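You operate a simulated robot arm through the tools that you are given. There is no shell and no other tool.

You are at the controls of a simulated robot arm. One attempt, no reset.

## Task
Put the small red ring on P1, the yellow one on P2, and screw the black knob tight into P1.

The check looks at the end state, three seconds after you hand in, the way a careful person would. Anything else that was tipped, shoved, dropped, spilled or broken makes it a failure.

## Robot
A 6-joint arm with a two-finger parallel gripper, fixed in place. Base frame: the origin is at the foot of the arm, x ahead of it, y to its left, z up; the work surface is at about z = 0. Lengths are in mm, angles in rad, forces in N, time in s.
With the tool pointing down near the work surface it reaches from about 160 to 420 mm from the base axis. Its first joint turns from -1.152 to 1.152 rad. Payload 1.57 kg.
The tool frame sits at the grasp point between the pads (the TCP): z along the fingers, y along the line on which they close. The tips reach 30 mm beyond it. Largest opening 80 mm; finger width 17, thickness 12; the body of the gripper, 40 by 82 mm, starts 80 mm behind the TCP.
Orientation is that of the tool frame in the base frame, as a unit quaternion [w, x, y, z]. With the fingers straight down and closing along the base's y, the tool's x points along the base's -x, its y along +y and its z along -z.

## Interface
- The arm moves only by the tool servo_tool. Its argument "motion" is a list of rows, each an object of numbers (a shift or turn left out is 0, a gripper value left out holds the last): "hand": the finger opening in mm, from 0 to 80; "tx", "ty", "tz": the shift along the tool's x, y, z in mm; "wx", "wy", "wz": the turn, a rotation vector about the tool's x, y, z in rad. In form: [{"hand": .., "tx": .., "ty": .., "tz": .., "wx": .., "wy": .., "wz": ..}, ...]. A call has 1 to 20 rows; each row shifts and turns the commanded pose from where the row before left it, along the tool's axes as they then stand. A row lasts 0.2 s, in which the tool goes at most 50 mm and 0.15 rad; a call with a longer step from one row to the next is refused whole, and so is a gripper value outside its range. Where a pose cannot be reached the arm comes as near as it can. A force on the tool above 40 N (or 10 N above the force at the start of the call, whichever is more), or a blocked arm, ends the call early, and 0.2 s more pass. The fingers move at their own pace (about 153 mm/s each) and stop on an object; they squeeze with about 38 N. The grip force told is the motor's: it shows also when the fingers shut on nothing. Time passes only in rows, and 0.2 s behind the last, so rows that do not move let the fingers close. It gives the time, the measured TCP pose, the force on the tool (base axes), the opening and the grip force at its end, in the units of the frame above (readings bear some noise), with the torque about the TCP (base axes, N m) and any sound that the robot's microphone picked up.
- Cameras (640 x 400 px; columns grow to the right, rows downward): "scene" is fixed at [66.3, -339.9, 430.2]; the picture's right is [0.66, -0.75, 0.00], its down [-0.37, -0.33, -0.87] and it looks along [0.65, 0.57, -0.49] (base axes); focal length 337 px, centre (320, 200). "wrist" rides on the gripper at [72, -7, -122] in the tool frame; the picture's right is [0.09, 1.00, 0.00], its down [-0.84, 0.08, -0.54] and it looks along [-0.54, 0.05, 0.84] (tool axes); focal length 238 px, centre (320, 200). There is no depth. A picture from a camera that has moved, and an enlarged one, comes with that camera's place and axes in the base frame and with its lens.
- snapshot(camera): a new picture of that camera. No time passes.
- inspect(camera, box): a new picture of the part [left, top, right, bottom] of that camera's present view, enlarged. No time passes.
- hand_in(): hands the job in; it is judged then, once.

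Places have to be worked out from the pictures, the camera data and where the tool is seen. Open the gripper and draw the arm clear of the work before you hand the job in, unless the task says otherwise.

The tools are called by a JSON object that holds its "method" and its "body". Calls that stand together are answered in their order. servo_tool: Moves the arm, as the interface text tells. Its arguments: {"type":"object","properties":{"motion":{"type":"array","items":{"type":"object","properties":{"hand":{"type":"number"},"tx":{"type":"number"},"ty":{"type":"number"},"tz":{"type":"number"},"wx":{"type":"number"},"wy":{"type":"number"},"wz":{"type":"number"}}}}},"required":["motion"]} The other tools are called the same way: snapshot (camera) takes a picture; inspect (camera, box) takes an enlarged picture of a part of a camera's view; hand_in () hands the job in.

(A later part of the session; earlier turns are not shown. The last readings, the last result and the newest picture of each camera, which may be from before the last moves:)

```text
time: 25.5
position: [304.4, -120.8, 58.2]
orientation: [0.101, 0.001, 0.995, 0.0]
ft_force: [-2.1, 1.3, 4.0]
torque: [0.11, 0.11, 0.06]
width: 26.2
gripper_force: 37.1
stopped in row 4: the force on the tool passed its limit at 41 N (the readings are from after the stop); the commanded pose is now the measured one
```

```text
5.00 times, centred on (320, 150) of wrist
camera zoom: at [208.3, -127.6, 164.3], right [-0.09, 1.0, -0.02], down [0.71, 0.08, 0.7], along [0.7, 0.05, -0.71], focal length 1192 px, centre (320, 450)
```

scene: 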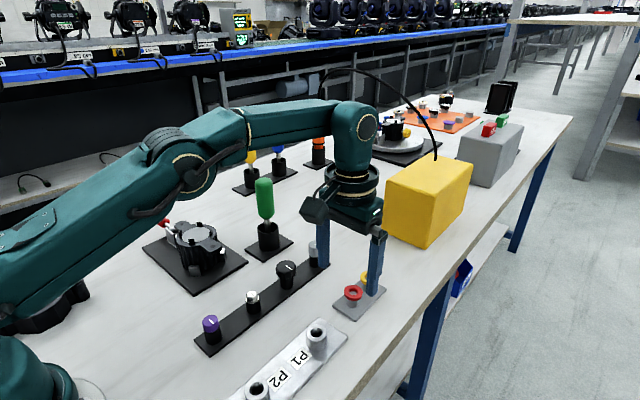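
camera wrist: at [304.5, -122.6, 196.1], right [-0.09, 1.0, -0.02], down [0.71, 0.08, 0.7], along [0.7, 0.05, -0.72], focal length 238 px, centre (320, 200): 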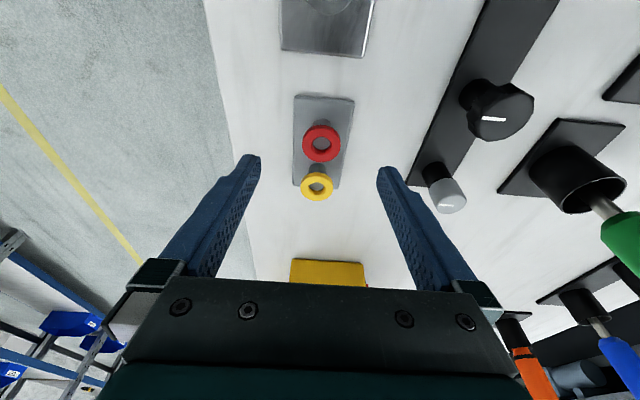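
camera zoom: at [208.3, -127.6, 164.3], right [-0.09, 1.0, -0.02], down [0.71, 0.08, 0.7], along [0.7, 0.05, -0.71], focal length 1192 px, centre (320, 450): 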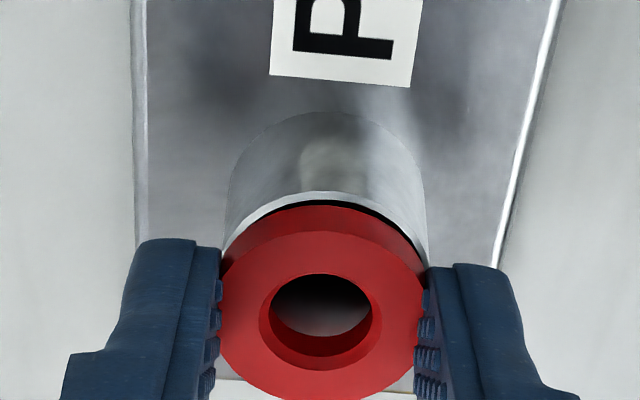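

The fingertips just touch the boss rim with the ring aligned and about 1.5 mm above it. I'll relieve the contact by 0.4 mm and open gradually so the ring settles.

{"method": "servo_tool", "body": {"motion": [{"tx": -0.1, "ty": 0.3, "tz": -0.4}, {"hand": 27}, {"hand": 28}, {"hand": 29}, {"hand": 31}, {"hand": 34}, {"hand": 40}]}}

{"method": "inspect", "body": {"camera": "scene", "box": [295, 305, 351, 345]}}

{"method": "inspect", "body": {"camera": "wrist", "box": [270, 110, 370, 190]}}

```text
time: 27.1
position: [304.1, -119.5, 59.1]
orientation: [0.1, 0.0, 0.995, 0.0]
ft_force: [0.2, 0.4, -0.6]
torque: [-0.01, 0.01, 0.02]
width: 39.8
gripper_force: 0.0
```

```text
10.00 times, centred on (323, 325) of scene
camera zoom: at [66.3, -339.9, 430.2], right [0.66, -0.75, 0.0], down [-0.37, -0.33, -0.87], along [0.65, 0.57, -0.49], focal length 3371 px, centre (290, -1050)
```

zoom: 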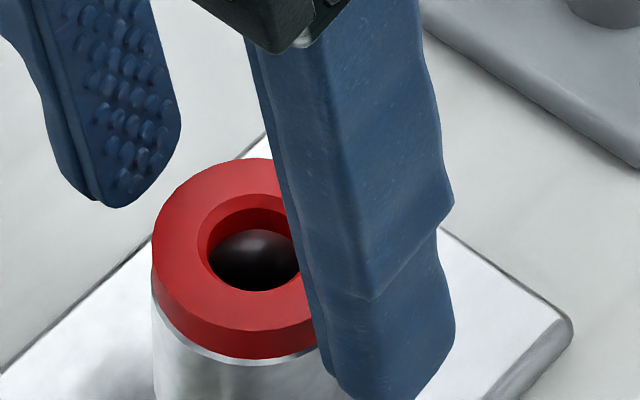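

```text
5.00 times, centred on (320, 150) of wrist
camera zoom: at [208.3, -127.3, 164.3], right [-0.09, 1.0, -0.02], down [0.71, 0.08, 0.7], along [0.7, 0.05, -0.71], focal length 1192 px, centre (320, 450)
```

zoom: 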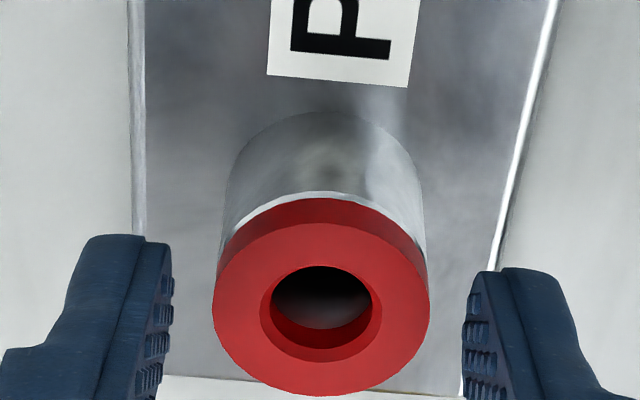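

The red ring is seated on P1. I'll lift straight clear, tilt to 0.3 rad and travel to a point above the yellow ring.

{"method": "servo_tool", "body": {"motion": [{"hand": 50, "tx": -1, "tz": -5}, {"tx": -3.9, "tz": -19.5}, {"tx": -4, "tz": -19.6}, {"wy": -0.1}, {"tx": -25.7, "ty": 0.92, "tz": 10.9}, {"tx": -25.7, "ty": 0.92, "tz": 10.9}, {"tx": -25.7, "ty": 0.92, "tz": 10.9}, {"tx": -25.7, "ty": 0.92, "tz": 10.9}, {"tx": -25.7, "ty": 0.92, "tz": 10.9}, {}, {}]}}

{"method": "snapshot", "body": {"camera": "wrist"}}

{"method": "snapshot", "body": {"camera": "scene"}}

```text
time: 29.5
position: [443.2, -116.9, 90.3]
orientation: [0.15, 0.0, 0.989, 0.001]
ft_force: [0.5, 0.6, 0.0]
torque: [-0.03, 0.02, -0.03]
width: 49.9
gripper_force: 0.1
```

```text
taken
camera wrist: at [337.5, -123.8, 185.8], right [-0.09, 1.0, -0.03], down [0.64, 0.08, 0.77], along [0.76, 0.05, -0.64], focal length 238 px, centre (320, 200)
```

wrist: 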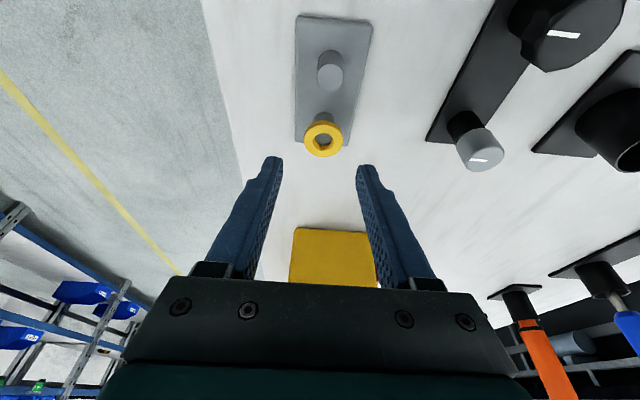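

```text
taken
```

scene: 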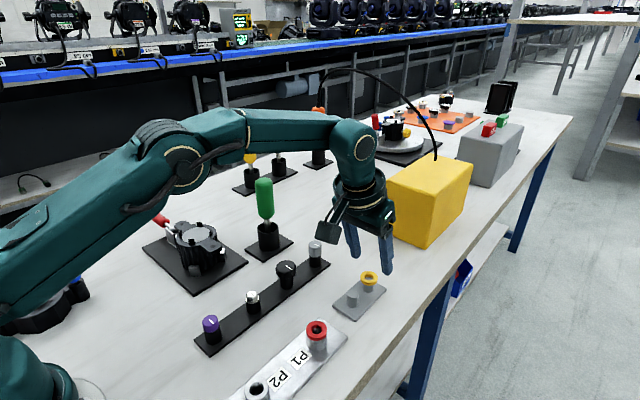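

Reached with margin. Measuring the yellow ring from here.

{"method": "inspect", "body": {"camera": "wrist", "box": [250, 90, 390, 190]}}

{"method": "inspect", "body": {"camera": "scene", "box": [340, 260, 396, 300]}}

```text
4.00 times, centred on (320, 140) of wrist
camera zoom: at [337.5, -123.8, 185.8], right [-0.09, 1.0, -0.03], down [0.64, 0.08, 0.77], along [0.76, 0.05, -0.64], focal length 953 px, centre (320, 440)
```

zoom: 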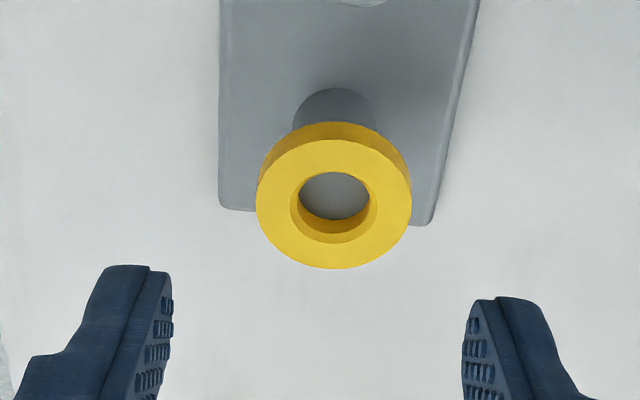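

```text
10.00 times, centred on (368, 280) of scene
camera zoom: at [66.3, -339.9, 430.2], right [0.66, -0.75, 0.0], down [-0.37, -0.33, -0.87], along [0.65, 0.57, -0.49], focal length 3371 px, centre (-160, -600)
```

zoom: 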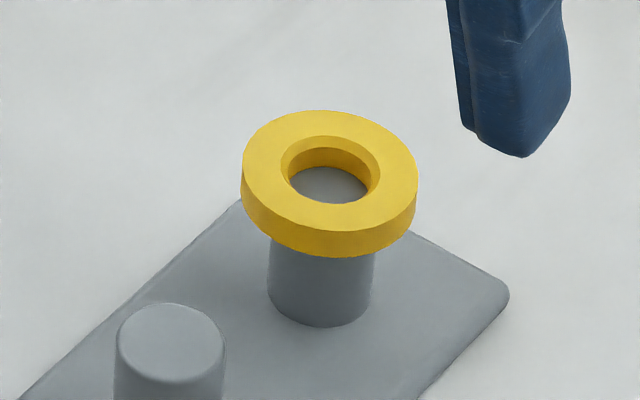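

Yellow ring centre is at (449.8,-115.5), top near z 31. I'll descend with the fingers straddling it to the same tip-level grip as before.

{"method": "servo_tool", "body": {"motion": [{"tx": 3.1, "ty": 0.5, "tz": 8.5}, {"tx": 3.1, "ty": 0.4, "tz": 8.5}, {"tx": 3.0, "ty": 0.4, "tz": 8.4}, {"tx": 1.7, "tz": 5.5}, {"hand": 36}, {}]}}

{"method": "inspect", "body": {"camera": "wrist", "box": [250, 110, 390, 210]}}

{"method": "inspect", "body": {"camera": "scene", "box": [340, 255, 396, 295]}}

```text
time: 30.9
position: [442.6, -115.1, 57.2]
orientation: [0.15, -0.001, 0.989, 0.001]
ft_force: [0.7, -0.1, 0.9]
torque: [0.03, -0.02, 0.03]
width: 36.1
gripper_force: 0.0
```

```text
4.00 times, centred on (320, 160) of wrist
camera zoom: at [336.6, -122.2, 153.5], right [-0.09, 1.0, -0.03], down [0.64, 0.08, 0.77], along [0.77, 0.05, -0.64], focal length 953 px, centre (320, 360)
```

zoom: 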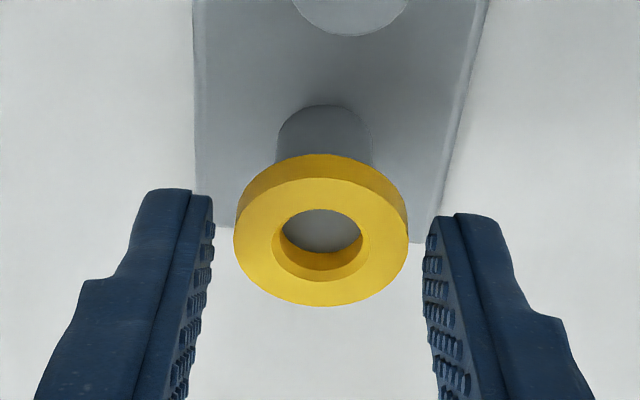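

```text
10.00 times, centred on (368, 275) of scene
camera zoom: at [66.3, -339.9, 430.2], right [0.66, -0.75, 0.0], down [-0.37, -0.33, -0.87], along [0.65, 0.57, -0.49], focal length 3371 px, centre (-160, -550)
```

zoom: 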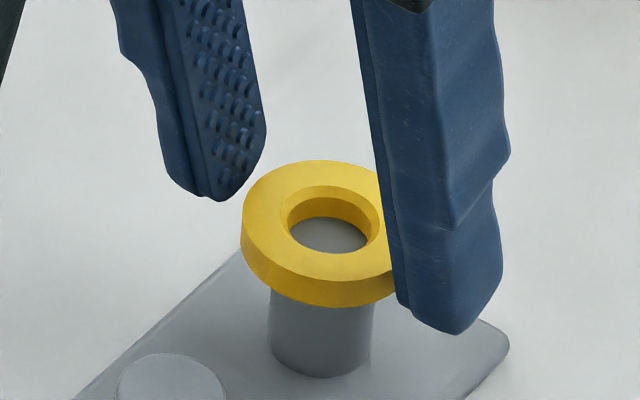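

The scene view shows the fingers sit about 4 mm too far out in x relative to the ring. I'll shift back 3.5 mm, raise slightly and close gently.

{"method": "servo_tool", "body": {"motion": [{"tx": 3.13, "tz": -1.7}, {}, {"hand": 32}, {"hand": 29}, {"hand": 26}, {"hand": 26}, {"hand": 0}, {"hand": 0}]}}

{"method": "inspect", "body": {"camera": "wrist", "box": [250, 110, 390, 210]}}

{"method": "inspect", "body": {"camera": "scene", "box": [340, 255, 396, 295]}}

```text
time: 32.7
position: [439.8, -114.4, 58.3]
orientation: [0.151, 0.0, 0.989, -0.001]
ft_force: [0.3, -0.1, 0.7]
torque: [-0.04, 0.03, 0.01]
width: 24.6
gripper_force: 37.1
```

```text
4.00 times, centred on (320, 160) of wrist
camera zoom: at [333.3, -122.1, 154.2], right [-0.09, 1.0, -0.03], down [0.64, 0.08, 0.77], along [0.77, 0.05, -0.64], focal length 953 px, centre (320, 360)
```

zoom: 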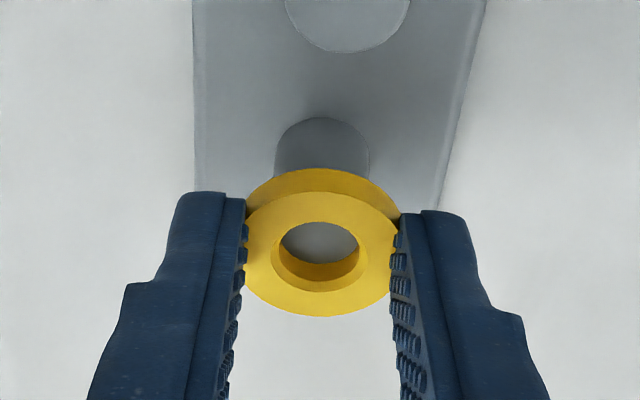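

```text
10.00 times, centred on (368, 275) of scene
camera zoom: at [66.3, -339.9, 430.2], right [0.66, -0.75, 0.0], down [-0.37, -0.33, -0.87], along [0.65, 0.57, -0.49], focal length 3371 px, centre (-160, -550)
```

zoom: 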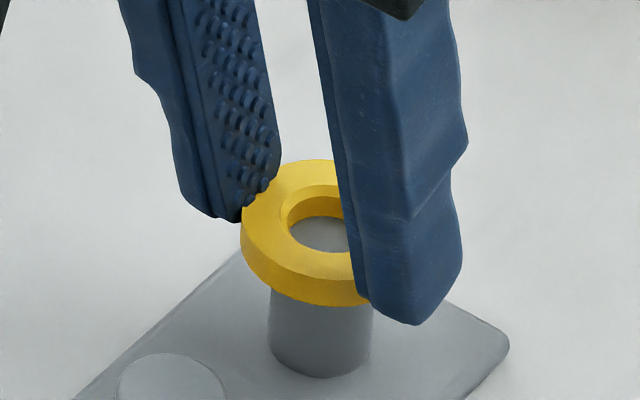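

Yellow ring is firmly held. Lifting clear and carrying it back over to hover above P2.

{"method": "servo_tool", "body": {"motion": [{"tx": -1.5, "tz": -4.8}, {"tx": -5.9, "tz": -19.1}, {"tx": -7.4, "tz": -23.9}, {"tx": 30.16, "ty": -0.68, "tz": -9.33}, {"tx": 30.16, "ty": -0.68, "tz": -9.33}, {"tx": 30.16, "ty": -0.68, "tz": -9.33}, {"tx": 30.16, "ty": -0.68, "tz": -9.33}, {"tx": 30.16, "ty": -0.68, "tz": -9.33}, {"tx": 30.16, "ty": -0.68, "tz": -9.33}, {"tx": 30.16, "ty": -0.68, "tz": -9.33}, {"tx": 30.16, "ty": -0.68, "tz": -9.33}, {}, {}]}}

{"method": "snapshot", "body": {"camera": "wrist"}}

{"method": "snapshot", "body": {"camera": "scene"}}

```text
time: 35.5
position: [185.2, -120.1, 107.6]
orientation: [0.151, 0.0, 0.989, 0.0]
ft_force: [-1.2, 0.3, 1.0]
torque: [0.02, 0.01, 0.0]
width: 24.5
gripper_force: 36.3
```

```text
taken
camera wrist: at [79.7, -127.7, 202.2], right [-0.09, 1.0, -0.03], down [0.64, 0.08, 0.77], along [0.77, 0.05, -0.64], focal length 238 px, centre (320, 200)
```

wrist: 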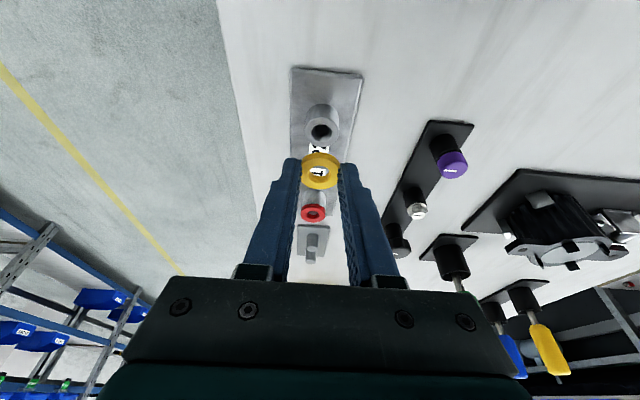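

```text
taken
```

scene: 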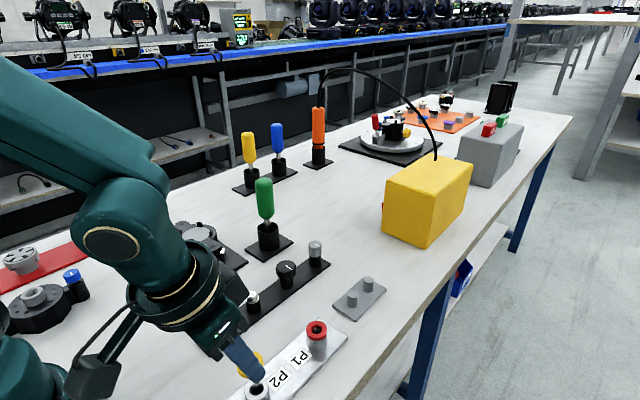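

Hovering near P2. Measuring the offset between ring and boss in both views.

{"method": "inspect", "body": {"camera": "wrist", "box": [270, 90, 370, 190]}}

{"method": "inspect", "body": {"camera": "scene", "box": [215, 340, 299, 400]}}

```text
4.00 times, centred on (320, 140) of wrist
camera zoom: at [79.7, -127.7, 202.2], right [-0.09, 1.0, -0.03], down [0.64, 0.08, 0.77], along [0.77, 0.05, -0.64], focal length 953 px, centre (320, 440)
```

zoom: 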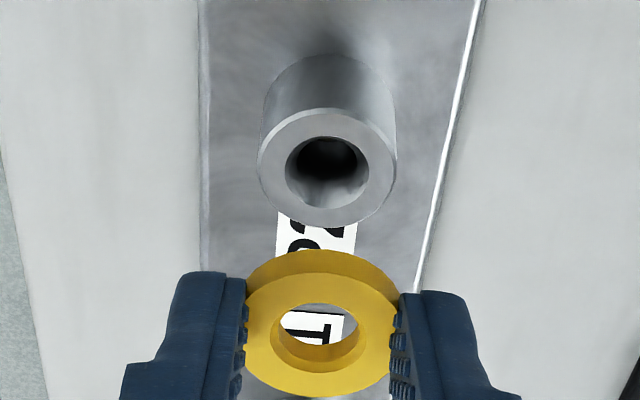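

```text
6.67 times, centred on (257, 370) of scene
camera zoom: at [66.3, -339.9, 430.2], right [0.66, -0.75, 0.0], down [-0.37, -0.33, -0.87], along [0.65, 0.57, -0.49], focal length 2247 px, centre (740, -933)
```

zoom: 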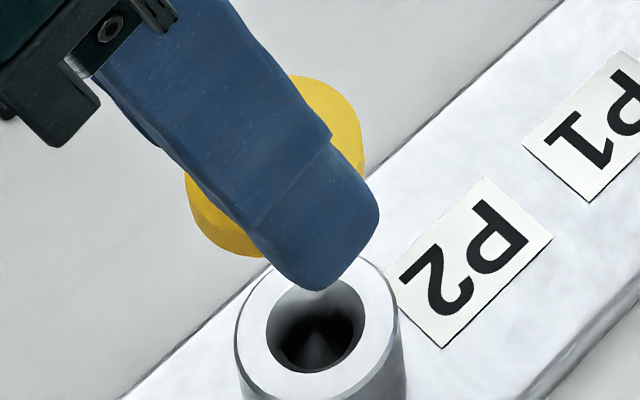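

P2 triangulates to (199,-120.6,25.4). The ring is about 2.7 mm short in x and about 48 mm above it; I'll descend 40 mm with that correction.

{"method": "servo_tool", "body": {"motion": [{"tx": 2.3, "ty": 0.1, "tz": 9.8}, {"tx": 2.3, "tz": 9.8}, {"tx": 2.3, "tz": 9.7}, {"tx": 2.3, "tz": 9.7}, {}, {}]}}

{"method": "inspect", "body": {"camera": "wrist", "box": [270, 110, 370, 190]}}

{"method": "inspect", "body": {"camera": "scene", "box": [230, 360, 286, 400]}}

```text
time: 36.9
position: [188.5, -119.2, 68.5]
orientation: [0.15, -0.001, 0.989, 0.0]
ft_force: [-1.0, -0.3, 0.0]
torque: [0.03, -0.02, 0.0]
width: 24.7
gripper_force: 36.2
```

```text
5.00 times, centred on (320, 150) of wrist
camera zoom: at [82.5, -126.5, 162.9], right [-0.09, 1.0, -0.03], down [0.64, 0.08, 0.77], along [0.77, 0.05, -0.64], focal length 1192 px, centre (320, 450)
```

zoom: 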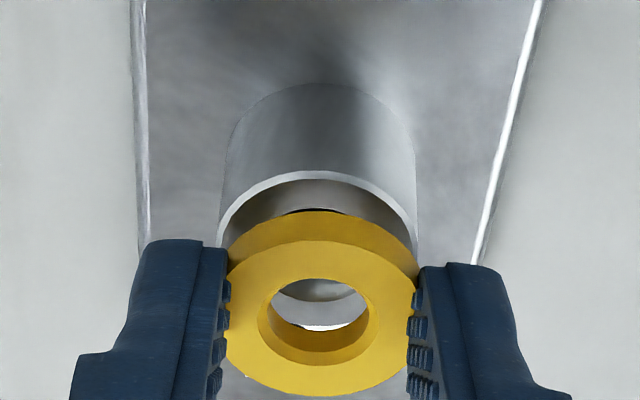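

```text
10.00 times, centred on (258, 380) of scene
camera zoom: at [66.3, -339.9, 430.2], right [0.66, -0.75, 0.0], down [-0.37, -0.33, -0.87], along [0.65, 0.57, -0.49], focal length 3371 px, centre (940, -1600)
```

zoom: 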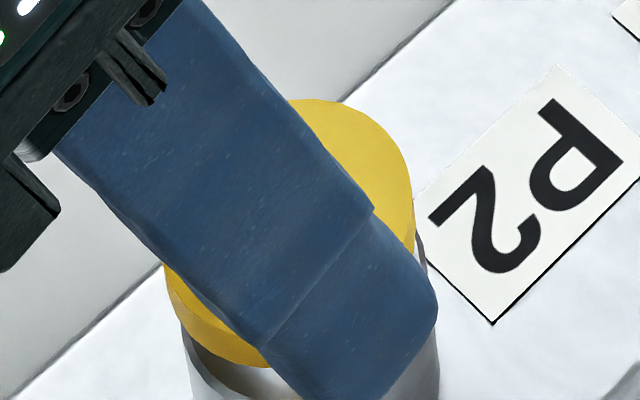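

Gap is about 8 mm; the residual is about (0.5,-0.8). Correcting and lowering 6 mm.

{"method": "servo_tool", "body": {"motion": [{"tx": -0.5, "ty": -0.8, "tz": 0.1}, {"tx": 0.9, "tz": 2.9}, {"tx": 0.9, "tz": 2.8}, {}, {}]}}

{"method": "inspect", "body": {"camera": "wrist", "box": [270, 110, 370, 190]}}

{"method": "inspect", "body": {"camera": "scene", "box": [230, 360, 286, 400]}}

```text
time: 38.1
position: [189.0, -121.3, 61.9]
orientation: [0.15, 0.0, 0.989, 0.0]
ft_force: [-0.4, 0.0, -1.0]
torque: [0.04, -0.05, 0.02]
width: 24.5
gripper_force: 36.3
```

```text
5.00 times, centred on (320, 150) of wrist
camera zoom: at [82.9, -127.9, 156.3], right [-0.09, 1.0, -0.03], down [0.64, 0.08, 0.77], along [0.77, 0.05, -0.64], focal length 1192 px, centre (320, 450)
```

zoom: 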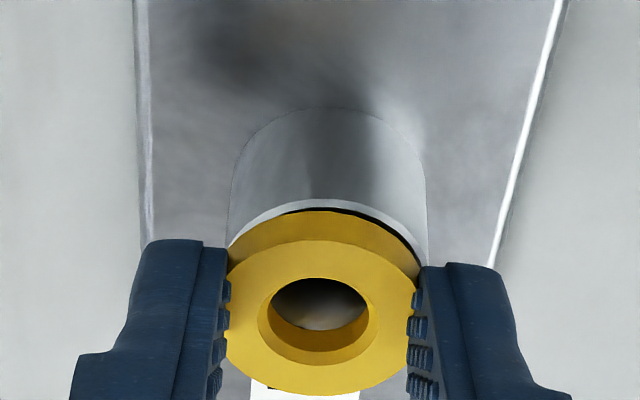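

```text
10.00 times, centred on (258, 380) of scene
camera zoom: at [66.3, -339.9, 430.2], right [0.66, -0.75, 0.0], down [-0.37, -0.33, -0.87], along [0.65, 0.57, -0.49], focal length 3371 px, centre (940, -1600)
```

zoom: 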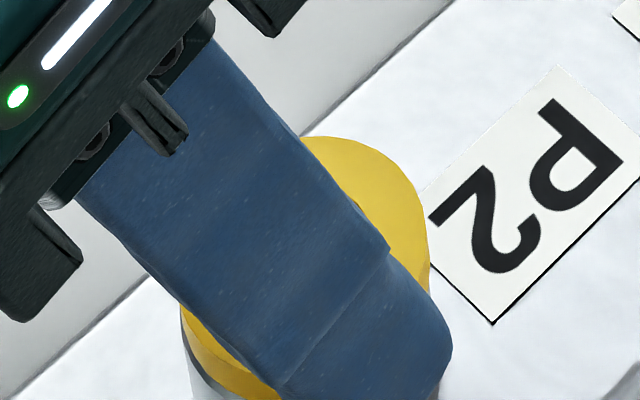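

Nearly seated; gap is about 1.5–2 mm. Nudging +0.5 in y, lowering 1 mm and opening gradually.

{"method": "servo_tool", "body": {"motion": [{"ty": 0.5}, {"tx": 0.3, "tz": 1.0}, {}, {"hand": 25.5}, {"hand": 27}, {"hand": 28}, {"hand": 29}, {"hand": 31}, {"hand": 34}, {"hand": 40}, {}]}}

{"method": "inspect", "body": {"camera": "wrist", "box": [270, 110, 370, 190]}}

{"method": "inspect", "body": {"camera": "scene", "box": [230, 360, 286, 400]}}

```text
time: 40.5
position: [188.7, -120.0, 60.5]
orientation: [0.151, 0.0, 0.989, 0.0]
ft_force: [0.2, -0.4, -0.5]
torque: [-0.02, -0.02, -0.04]
width: 39.8
gripper_force: 0.1
```

```text
5.00 times, centred on (320, 150) of wrist
camera zoom: at [83.0, -126.9, 156.3], right [-0.09, 1.0, -0.03], down [0.64, 0.08, 0.77], along [0.77, 0.05, -0.64], focal length 1192 px, centre (320, 450)
```

zoom: 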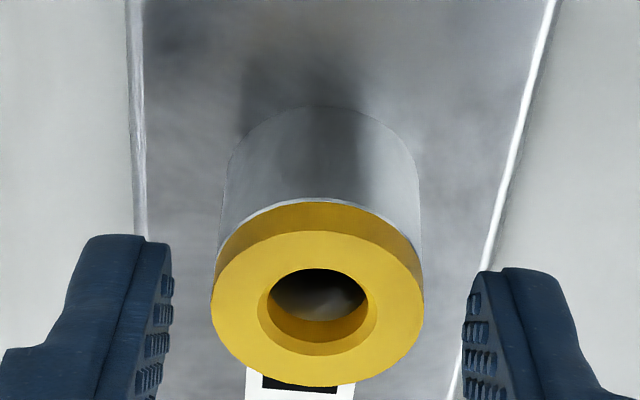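

```text
10.00 times, centred on (258, 380) of scene
camera zoom: at [66.3, -339.9, 430.2], right [0.66, -0.75, 0.0], down [-0.37, -0.33, -0.87], along [0.65, 0.57, -0.49], focal length 3371 px, centre (940, -1600)
```

zoom: 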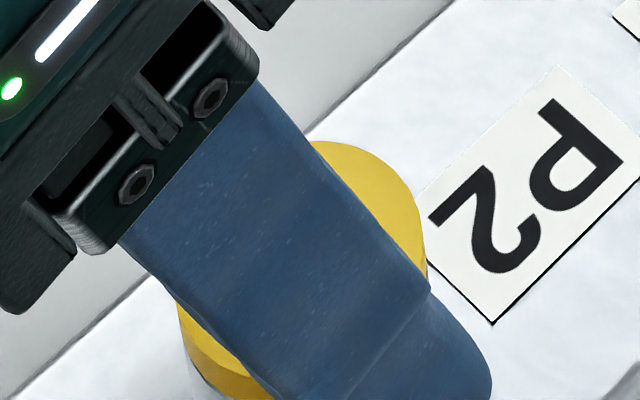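

Yellow ring is seated on P2. I'll lift straight up, return the tool to vertical and go above the black knob.

{"method": "servo_tool", "body": {"motion": [{"hand": 50, "tx": -1.5, "tz": -4.8}, {"tx": -5.9, "tz": -19.1}, {"hand": 80, "tx": -10.3, "tz": -33.4}, {"wy": 0.15}, {"wy": 0.15}, {"tx": -27, "ty": 20, "tz": -5}, {"tx": -27, "ty": 20, "tz": -5}, {"tx": -27, "ty": 20, "tz": -5}, {"tx": -27, "ty": 20, "tz": -5}, {"tx": -27, "ty": 20, "tz": -5}, {"tx": -27, "ty": 20, "tz": -5}, {}, {}]}}

{"method": "snapshot", "body": {"camera": "wrist"}}

{"method": "snapshot", "body": {"camera": "scene"}}

```text
time: 43.3
position: [349.5, 0.4, 149.7]
orientation: [0.001, 0.0, 1.0, 0.0]
ft_force: [1.1, -0.1, -1.1]
torque: [0.01, 0.0, -0.02]
width: 80.0
gripper_force: 0.0
```

```text
taken
camera wrist: at [276.4, -7.0, 271.8], right [-0.09, 1.0, 0.0], down [0.84, 0.08, 0.54], along [0.54, 0.05, -0.84], focal length 238 px, centre (320, 200)
```

wrist: 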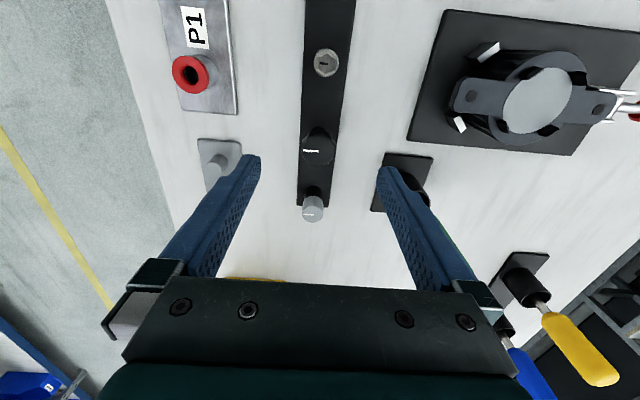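

```text
taken
```

scene: 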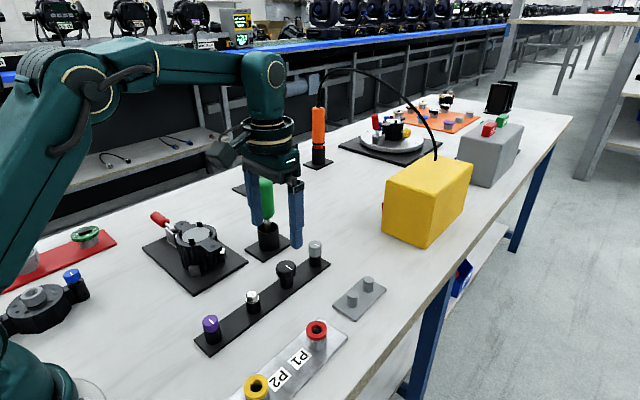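

Now zooming on the knob and both seated rings.

{"method": "inspect", "body": {"camera": "wrist", "box": [280, 110, 360, 170]}}

{"method": "inspect", "body": {"camera": "scene", "box": [258, 245, 314, 295]}}

{"method": "inspect", "body": {"camera": "scene", "box": [230, 310, 356, 400]}}

{"method": "inspect", "body": {"camera": "wrist", "box": [160, 40, 240, 110]}}

```text
6.67 times, centred on (320, 140) of wrist
camera zoom: at [276.4, -7.0, 271.8], right [-0.09, 1.0, 0.0], down [0.84, 0.08, 0.54], along [0.54, 0.05, -0.84], focal length 1589 px, centre (320, 600)
```

zoom: 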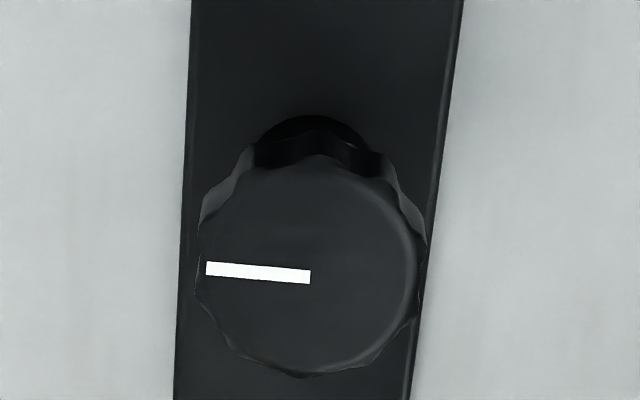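

```text
8.00 times, centred on (286, 270) of scene
camera zoom: at [66.3, -339.9, 430.2], right [0.66, -0.75, 0.0], down [-0.37, -0.33, -0.87], along [0.65, 0.57, -0.49], focal length 2696 px, centre (592, -360)
```

zoom: 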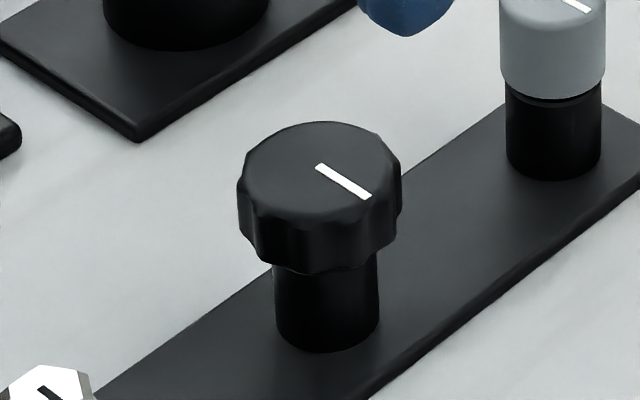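

```text
4.44 times, centred on (293, 355) of scene
camera zoom: at [66.3, -339.9, 430.2], right [0.66, -0.75, 0.0], down [-0.37, -0.33, -0.87], along [0.65, 0.57, -0.49], focal length 1498 px, centre (440, -489)
```

zoom: 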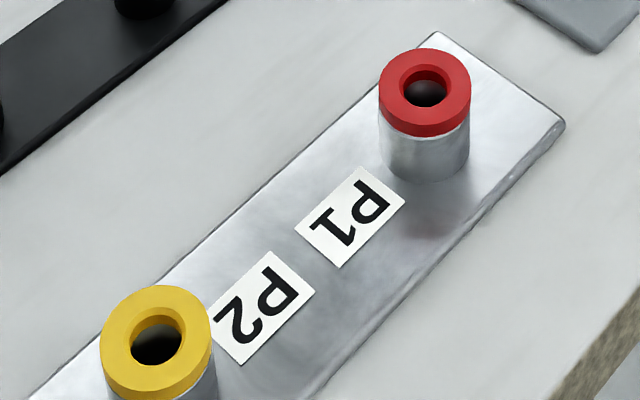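

```text
5.71 times, centred on (200, 75) of wrist
camera zoom: at [276.4, -7.0, 271.8], right [-0.09, 1.0, 0.0], down [0.84, 0.08, 0.54], along [0.54, 0.05, -0.84], focal length 1362 px, centre (1006, 914)
```

zoom: 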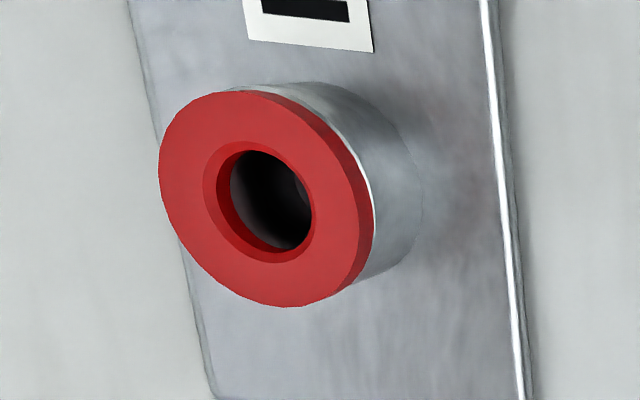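

Both rings look properly seated. The knob's top centre triangulates to (364,-0.6,44), about 34.5 mm wide with a skirt down to z≈30. I'll descend to just above it.

{"method": "servo_tool", "body": {"motion": [{"hand": 60, "tx": -7.8, "ty": -0.3, "tz": 15}, {"tx": -7.8, "ty": -0.3, "tz": 18}, {"tz": 20}, {"tz": 15}, {}, {}]}}

{"method": "inspect", "body": {"camera": "wrist", "box": [230, 80, 410, 220]}}

{"method": "inspect", "body": {"camera": "scene", "box": [240, 220, 340, 300]}}

```text
time: 44.7
position: [365.9, -1.0, 81.0]
orientation: [0.001, 0.0, 1.0, 0.0]
ft_force: [-0.1, -0.9, -0.4]
torque: [0.02, 0.01, -0.02]
width: 60.0
gripper_force: 0.0
```

```text
2.86 times, centred on (320, 150) of wrist
camera zoom: at [292.1, -7.6, 204.0], right [-0.09, 1.0, 0.0], down [0.84, 0.08, 0.54], along [0.54, 0.05, -0.84], focal length 681 px, centre (320, 343)
```

zoom: 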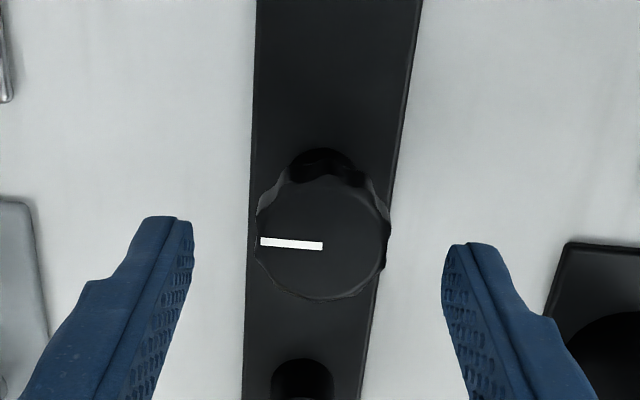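

```text
5.00 times, centred on (290, 260) of scene
camera zoom: at [66.3, -339.9, 430.2], right [0.66, -0.75, 0.0], down [-0.37, -0.33, -0.87], along [0.65, 0.57, -0.49], focal length 1685 px, centre (470, -100)
```

zoom: 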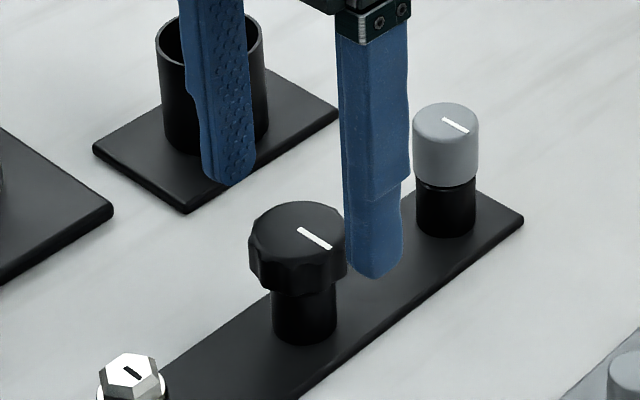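

Knob centre at (363.2,-0.9) versus TCP (364.1,-0.6): a small correction, then lower 20 mm around the knob and close.

{"method": "servo_tool", "body": {"motion": [{"tx": 0.8, "ty": -0.3, "tz": 10}, {"tz": 10}, {}, {"hand": 42}, {"hand": 38}, {"hand": 34}, {"hand": 0}, {"hand": 0}]}}

{"method": "inspect", "body": {"camera": "wrist", "box": [230, 80, 410, 220]}}

{"method": "inspect", "body": {"camera": "scene", "box": [240, 220, 340, 300]}}

```text
time: 46.5
position: [365.2, -0.7, 63.0]
orientation: [0.001, 0.0, 1.0, 0.0]
ft_force: [-0.4, 14.8, 0.1]
torque: [0.44, 0.04, -0.01]
width: 32.3
gripper_force: 38.5
```

```text
2.86 times, centred on (320, 150) of wrist
camera zoom: at [291.6, -7.7, 184.6], right [-0.09, 1.0, 0.0], down [0.84, 0.08, 0.54], along [0.54, 0.05, -0.84], focal length 681 px, centre (320, 343)
```

zoom: 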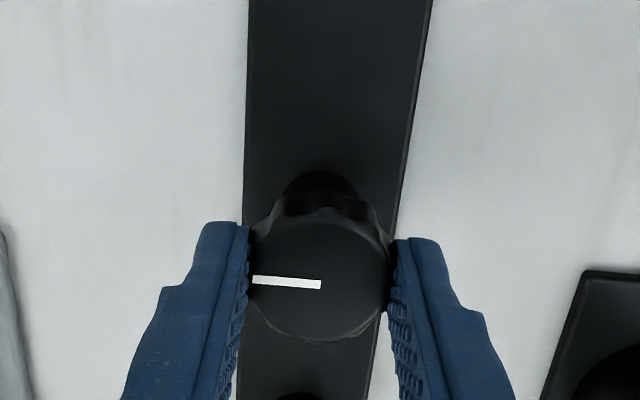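

```text
5.00 times, centred on (290, 260) of scene
camera zoom: at [66.3, -339.9, 430.2], right [0.66, -0.75, 0.0], down [-0.37, -0.33, -0.87], along [0.65, 0.57, -0.49], focal length 1685 px, centre (470, -100)
```

zoom: 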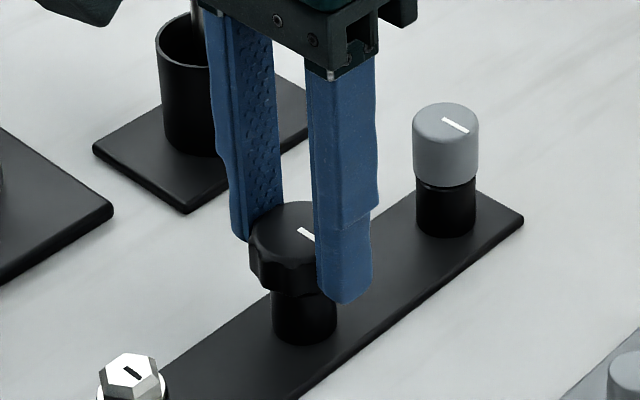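

Knob is gripped (32.3 mm), but there's a 15 N side load, meaning the tool is slightly off toward -y. I'll ease +y in small steps to relieve it.

{"method": "servo_tool", "body": {"motion": [{"ty": 0.4}, {}]}}

```text
time: 47.1
position: [364.7, 0.2, 62.6]
orientation: [0.0, 0.0, 1.0, 0.001]
ft_force: [-8.9, 16.3, 3.5]
torque: [0.48, 0.25, 0.0]
width: 31.8
gripper_force: 37.7
```

The side load did not drop, so I'll try the opposite direction to find the sign.

{"method": "servo_tool", "body": {"motion": [{"ty": -0.4}, {"ty": -0.4}, {}, {}]}}

```text
time: 48.1
position: [365.1, -0.1, 62.2]
orientation: [0.0, 0.001, 1.0, 0.003]
ft_force: [-15.9, 22.7, 8.7]
torque: [0.6, 0.5, 0.07]
width: 31.9
gripper_force: 38.7
```

The load seems to come from the knob being constrained in its socket. I'll try a careful lift and watch the vertical force.

{"method": "servo_tool", "body": {"motion": [{"ty": 0.4, "tz": -1}, {"tz": -1}, {"tz": -1}, {}]}}

{"method": "inspect", "body": {"camera": "scene", "box": [240, 220, 340, 300]}}

```text
time: 49.1
position: [367.2, -1.4, 66.4]
orientation: [0.003, 0.0, 1.0, -0.001]
ft_force: [-3.3, 4.4, -0.8]
torque: [0.21, 0.14, 0.0]
width: 31.7
gripper_force: 37.9
```

```text
5.00 times, centred on (290, 260) of scene
camera zoom: at [66.3, -339.9, 430.2], right [0.66, -0.75, 0.0], down [-0.37, -0.33, -0.87], along [0.65, 0.57, -0.49], focal length 1685 px, centre (470, -100)
```

zoom: 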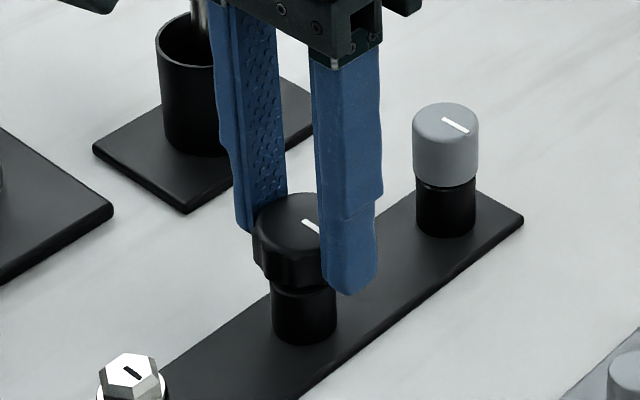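

The knob lifts freely and the side load has dropped. Continuing upward.

{"method": "servo_tool", "body": {"motion": [{"tz": -4}, {"tz": -6}, {"tz": -8}, {"tz": -8}, {"tz": -8}, {}]}}

{"method": "inspect", "body": {"camera": "scene", "box": [240, 200, 340, 300]}}

{"method": "inspect", "body": {"camera": "wrist", "box": [230, 80, 410, 220]}}

```text
time: 50.5
position: [365.7, 0.4, 99.3]
orientation: [0.001, 0.0, 1.0, 0.0]
ft_force: [-0.1, 0.5, -0.3]
torque: [0.03, 0.02, 0.02]
width: 31.9
gripper_force: 38.1
```

```text
4.00 times, centred on (290, 250) of scene
camera zoom: at [66.3, -339.9, 430.2], right [0.66, -0.75, 0.0], down [-0.37, -0.33, -0.87], along [0.65, 0.57, -0.49], focal length 1348 px, centre (440, 0)
```

zoom: 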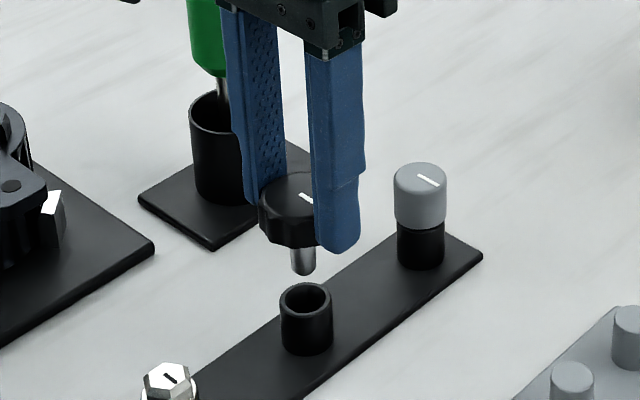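

```text
2.86 times, centred on (320, 150) of wrist
camera zoom: at [292.1, -7.6, 221.9], right [-0.09, 1.0, 0.0], down [0.84, 0.08, 0.54], along [0.54, 0.05, -0.84], focal length 681 px, centre (320, 343)
```

zoom: 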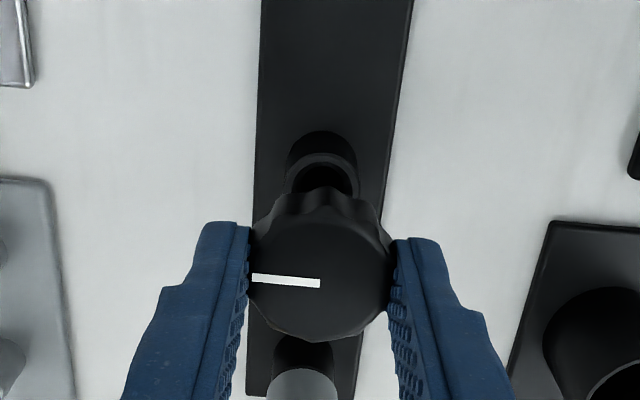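

Knob is free, with a stud of about 24 mm hanging below it. I'll carry it to hover above P1, taken as (308.4,-120.8).

{"method": "servo_tool", "body": {"motion": [{"tz": -12}, {"tx": 14.05, "ty": -30.0}, {"tx": 14.05, "ty": -30.0}, {"tx": 14.05, "ty": -30.0}, {"tx": 14.05, "ty": -30.0}, {}, {}, {}]}}

{"method": "inspect", "body": {"camera": "scene", "box": [270, 270, 370, 350]}}

{"method": "inspect", "body": {"camera": "wrist", "box": [230, 80, 410, 220]}}

```text
time: 52.3
position: [310.4, -122.7, 111.8]
orientation: [0.001, 0.0, 1.0, 0.0]
ft_force: [-0.7, 0.0, -0.1]
torque: [0.02, 0.02, -0.03]
width: 32.1
gripper_force: 37.9
```

```text
5.00 times, centred on (320, 310) of scene
camera zoom: at [66.3, -339.9, 430.2], right [0.66, -0.75, 0.0], down [-0.37, -0.33, -0.87], along [0.65, 0.57, -0.49], focal length 1685 px, centre (320, -350)
```

zoom: 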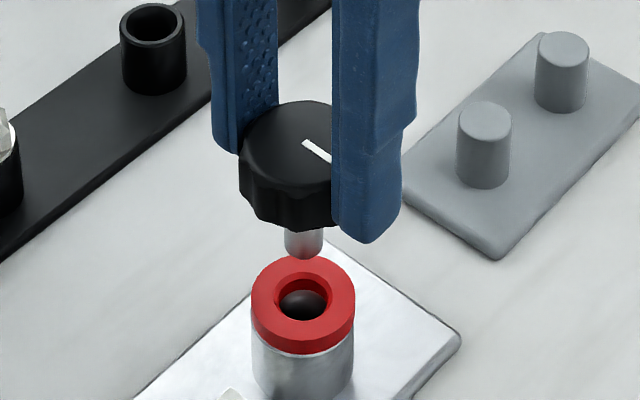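

```text
2.86 times, centred on (320, 150) of wrist
camera zoom: at [236.4, -128.5, 233.0], right [-0.09, 1.0, 0.0], down [0.84, 0.08, 0.54], along [0.54, 0.05, -0.84], focal length 681 px, centre (320, 343)
```

zoom: 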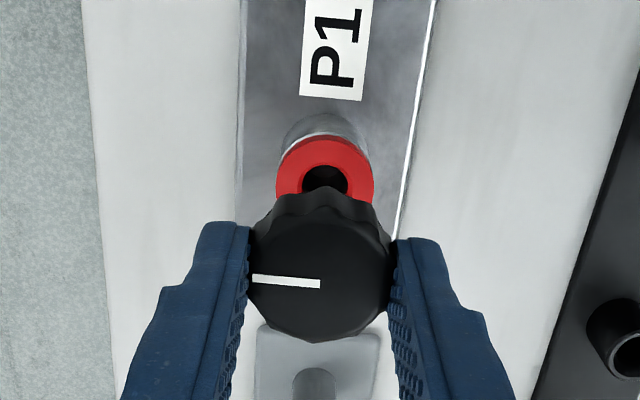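

The stud tip is about 20 mm above the ring, within about 0.7 mm in y. I'll correct that and wind the wrist counter-clockwise in the air to gain screwing range, watching whether the stud stays centred.

{"method": "servo_tool", "body": {"motion": [{"ty": 0.7}, {"wz": -0.15}, {"wz": -0.15}, {"wz": -0.15}, {"wz": -0.15}, {"wz": -0.15}, {"wz": -0.15}, {"wz": -0.15}, {"wz": -0.15}, {"wz": -0.15}, {"wz": -0.15}, {}, {}]}}

{"method": "inspect", "body": {"camera": "scene", "box": [270, 270, 370, 350]}}

{"method": "snapshot", "body": {"camera": "wrist"}}

```text
time: 55.1
position: [307.9, -120.2, 111.9]
orientation: [0.001, -0.682, 0.731, 0.0]
ft_force: [0.6, 0.0, -0.5]
torque: [-0.01, 0.01, 0.03]
width: 32.2
gripper_force: 38.0
```

```text
5.00 times, centred on (320, 310) of scene
camera zoom: at [66.3, -339.9, 430.2], right [0.66, -0.75, 0.0], down [-0.37, -0.33, -0.87], along [0.65, 0.57, -0.49], focal length 1685 px, centre (320, -350)
```

zoom: 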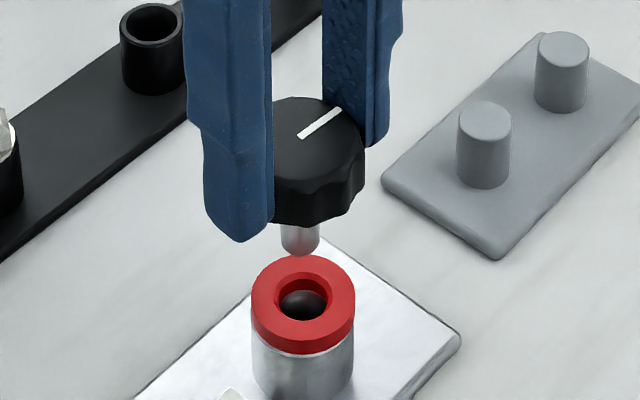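

```text
taken
camera wrist: at [309.5, -192.5, 233.9], right [-1.0, -0.02, 0.0], down [-0.02, 0.84, 0.54], along [-0.01, 0.54, -0.84], focal length 238 px, centre (320, 200)
```

wrist: 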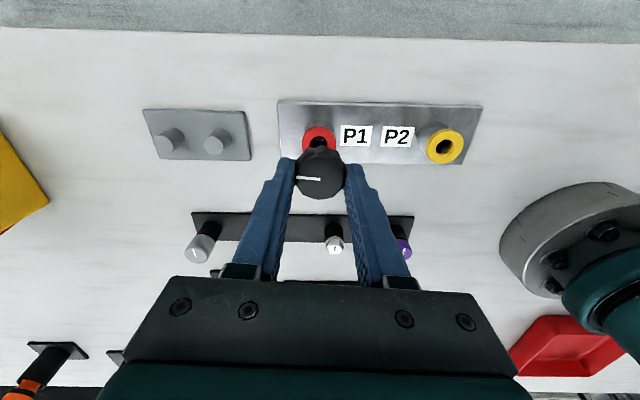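

Winding works and the stud remains centred to within half a millimetre. I'll wind a further 1.2 rad and check.

{"method": "servo_tool", "body": {"motion": [{"wz": -0.15}, {"wz": -0.15}, {"wz": -0.15}, {"wz": -0.15}, {"wz": -0.15}, {"wz": -0.15}, {"wz": -0.15}, {"wz": -0.15}, {}, {}]}}

{"method": "inspect", "body": {"camera": "scene", "box": [270, 270, 370, 350]}}

{"method": "snapshot", "body": {"camera": "wrist"}}

```text
time: 57.3
position: [309.0, -120.1, 111.0]
orientation: [0.0, 0.976, -0.22, 0.001]
ft_force: [-0.3, -1.1, -0.2]
torque: [-0.02, 0.03, 0.01]
width: 32.2
gripper_force: 37.9
```

```text
5.00 times, centred on (320, 310) of scene
camera zoom: at [66.3, -339.9, 430.2], right [0.66, -0.75, 0.0], down [-0.37, -0.33, -0.87], along [0.65, 0.57, -0.49], focal length 1685 px, centre (320, -350)
```

zoom: 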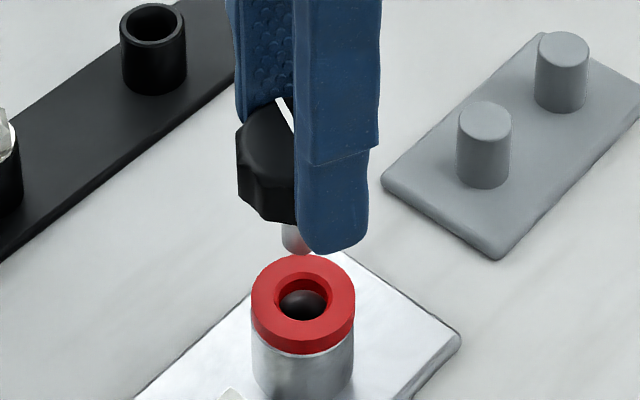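

```text
taken
camera wrist: at [375.6, -145.3, 234.5], right [-0.34, -0.94, 0.0], down [-0.79, 0.29, 0.54], along [-0.51, 0.19, -0.84], focal length 238 px, centre (320, 200)
```

wrist: 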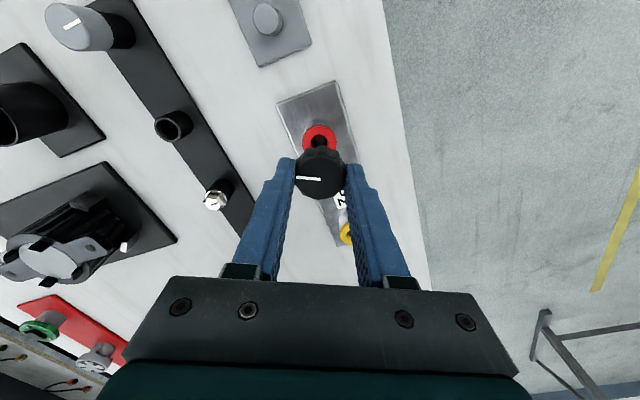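

Range is ample. This view looks from the opposite side, which lets me cross-check P1's position relative to the tool.

{"method": "inspect", "body": {"camera": "wrist", "box": [280, 110, 360, 210]}}

```text
4.00 times, centred on (320, 160) of wrist
camera zoom: at [375.6, -145.3, 234.5], right [-0.34, -0.94, 0.0], down [-0.79, 0.29, 0.54], along [-0.51, 0.19, -0.84], focal length 953 px, centre (320, 360)
```

zoom: 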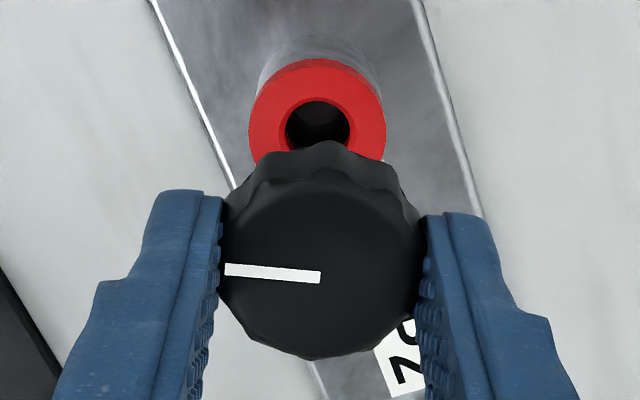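

The stud needs about (+0.6,+0.5) mm to be centred. Applying that and lowering until the tip is just above the ring.

{"method": "servo_tool", "body": {"motion": [{"tx": 0.33, "ty": -0.71}, {"tz": 7}, {"tz": 7}, {}, {}]}}

{"method": "inspect", "body": {"camera": "scene", "box": [295, 295, 351, 345]}}

{"method": "inspect", "body": {"camera": "wrist", "box": [280, 110, 360, 210]}}

```text
time: 58.5
position: [309.3, -119.9, 97.9]
orientation: [0.0, 0.975, -0.22, 0.001]
ft_force: [0.4, 0.5, 0.6]
torque: [-0.01, 0.0, -0.02]
width: 32.0
gripper_force: 38.1
```

```text
8.00 times, centred on (323, 320) of scene
camera zoom: at [66.3, -339.9, 430.2], right [0.66, -0.75, 0.0], down [-0.37, -0.33, -0.87], along [0.65, 0.57, -0.49], focal length 2696 px, centre (296, -760)
```

zoom: 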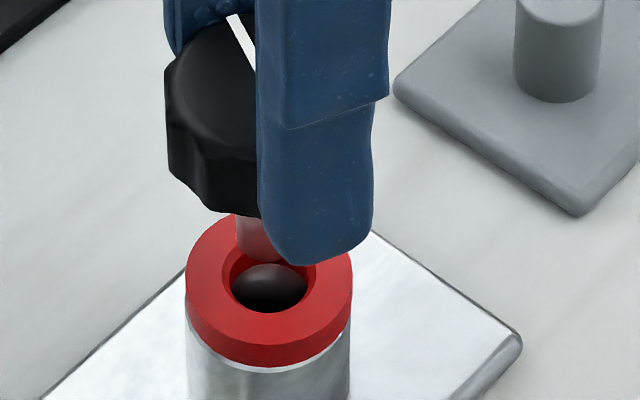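

```text
4.00 times, centred on (320, 160) of wrist
camera zoom: at [376.3, -144.9, 219.8], right [-0.34, -0.94, 0.0], down [-0.79, 0.29, 0.54], along [-0.51, 0.19, -0.84], focal length 953 px, centre (320, 360)
```

zoom: 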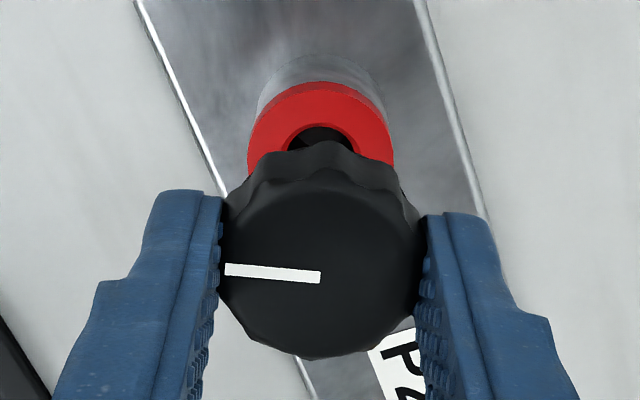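

Aligned in both views. Lowering the stud through the ring in small steps, watching the force.

{"method": "servo_tool", "body": {"motion": [{"tz": 3}, {"tz": 3}, {"tz": 3}, {"tz": 2}, {}, {}]}}

{"method": "inspect", "body": {"camera": "scene", "box": [295, 295, 351, 345]}}

```text
time: 59.9
position: [309.6, -120.4, 85.7]
orientation: [0.0, 0.976, -0.22, 0.0]
ft_force: [0.0, 0.3, -0.7]
torque: [0.0, 0.0, 0.02]
width: 32.1
gripper_force: 37.6
```

```text
8.00 times, centred on (323, 320) of scene
camera zoom: at [66.3, -339.9, 430.2], right [0.66, -0.75, 0.0], down [-0.37, -0.33, -0.87], along [0.65, 0.57, -0.49], focal length 2696 px, centre (296, -760)
```

zoom: 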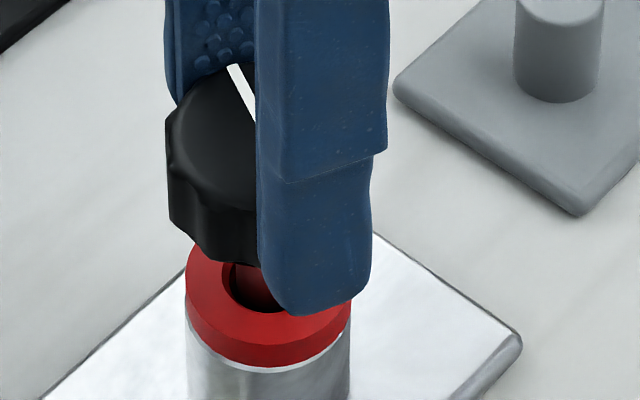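

The stud is inside the ring with no contact force. Continuing down slowly.

{"method": "servo_tool", "body": {"motion": [{"tz": 1.5}, {"tz": 1.5}, {"tz": 1.0}, {}]}}

```text
time: 60.9
position: [308.4, -120.3, 82.7]
orientation: [0.0, 0.976, -0.219, 0.001]
ft_force: [-0.3, -0.4, -0.7]
torque: [0.0, 0.02, 0.0]
width: 32.0
gripper_force: 38.4
```

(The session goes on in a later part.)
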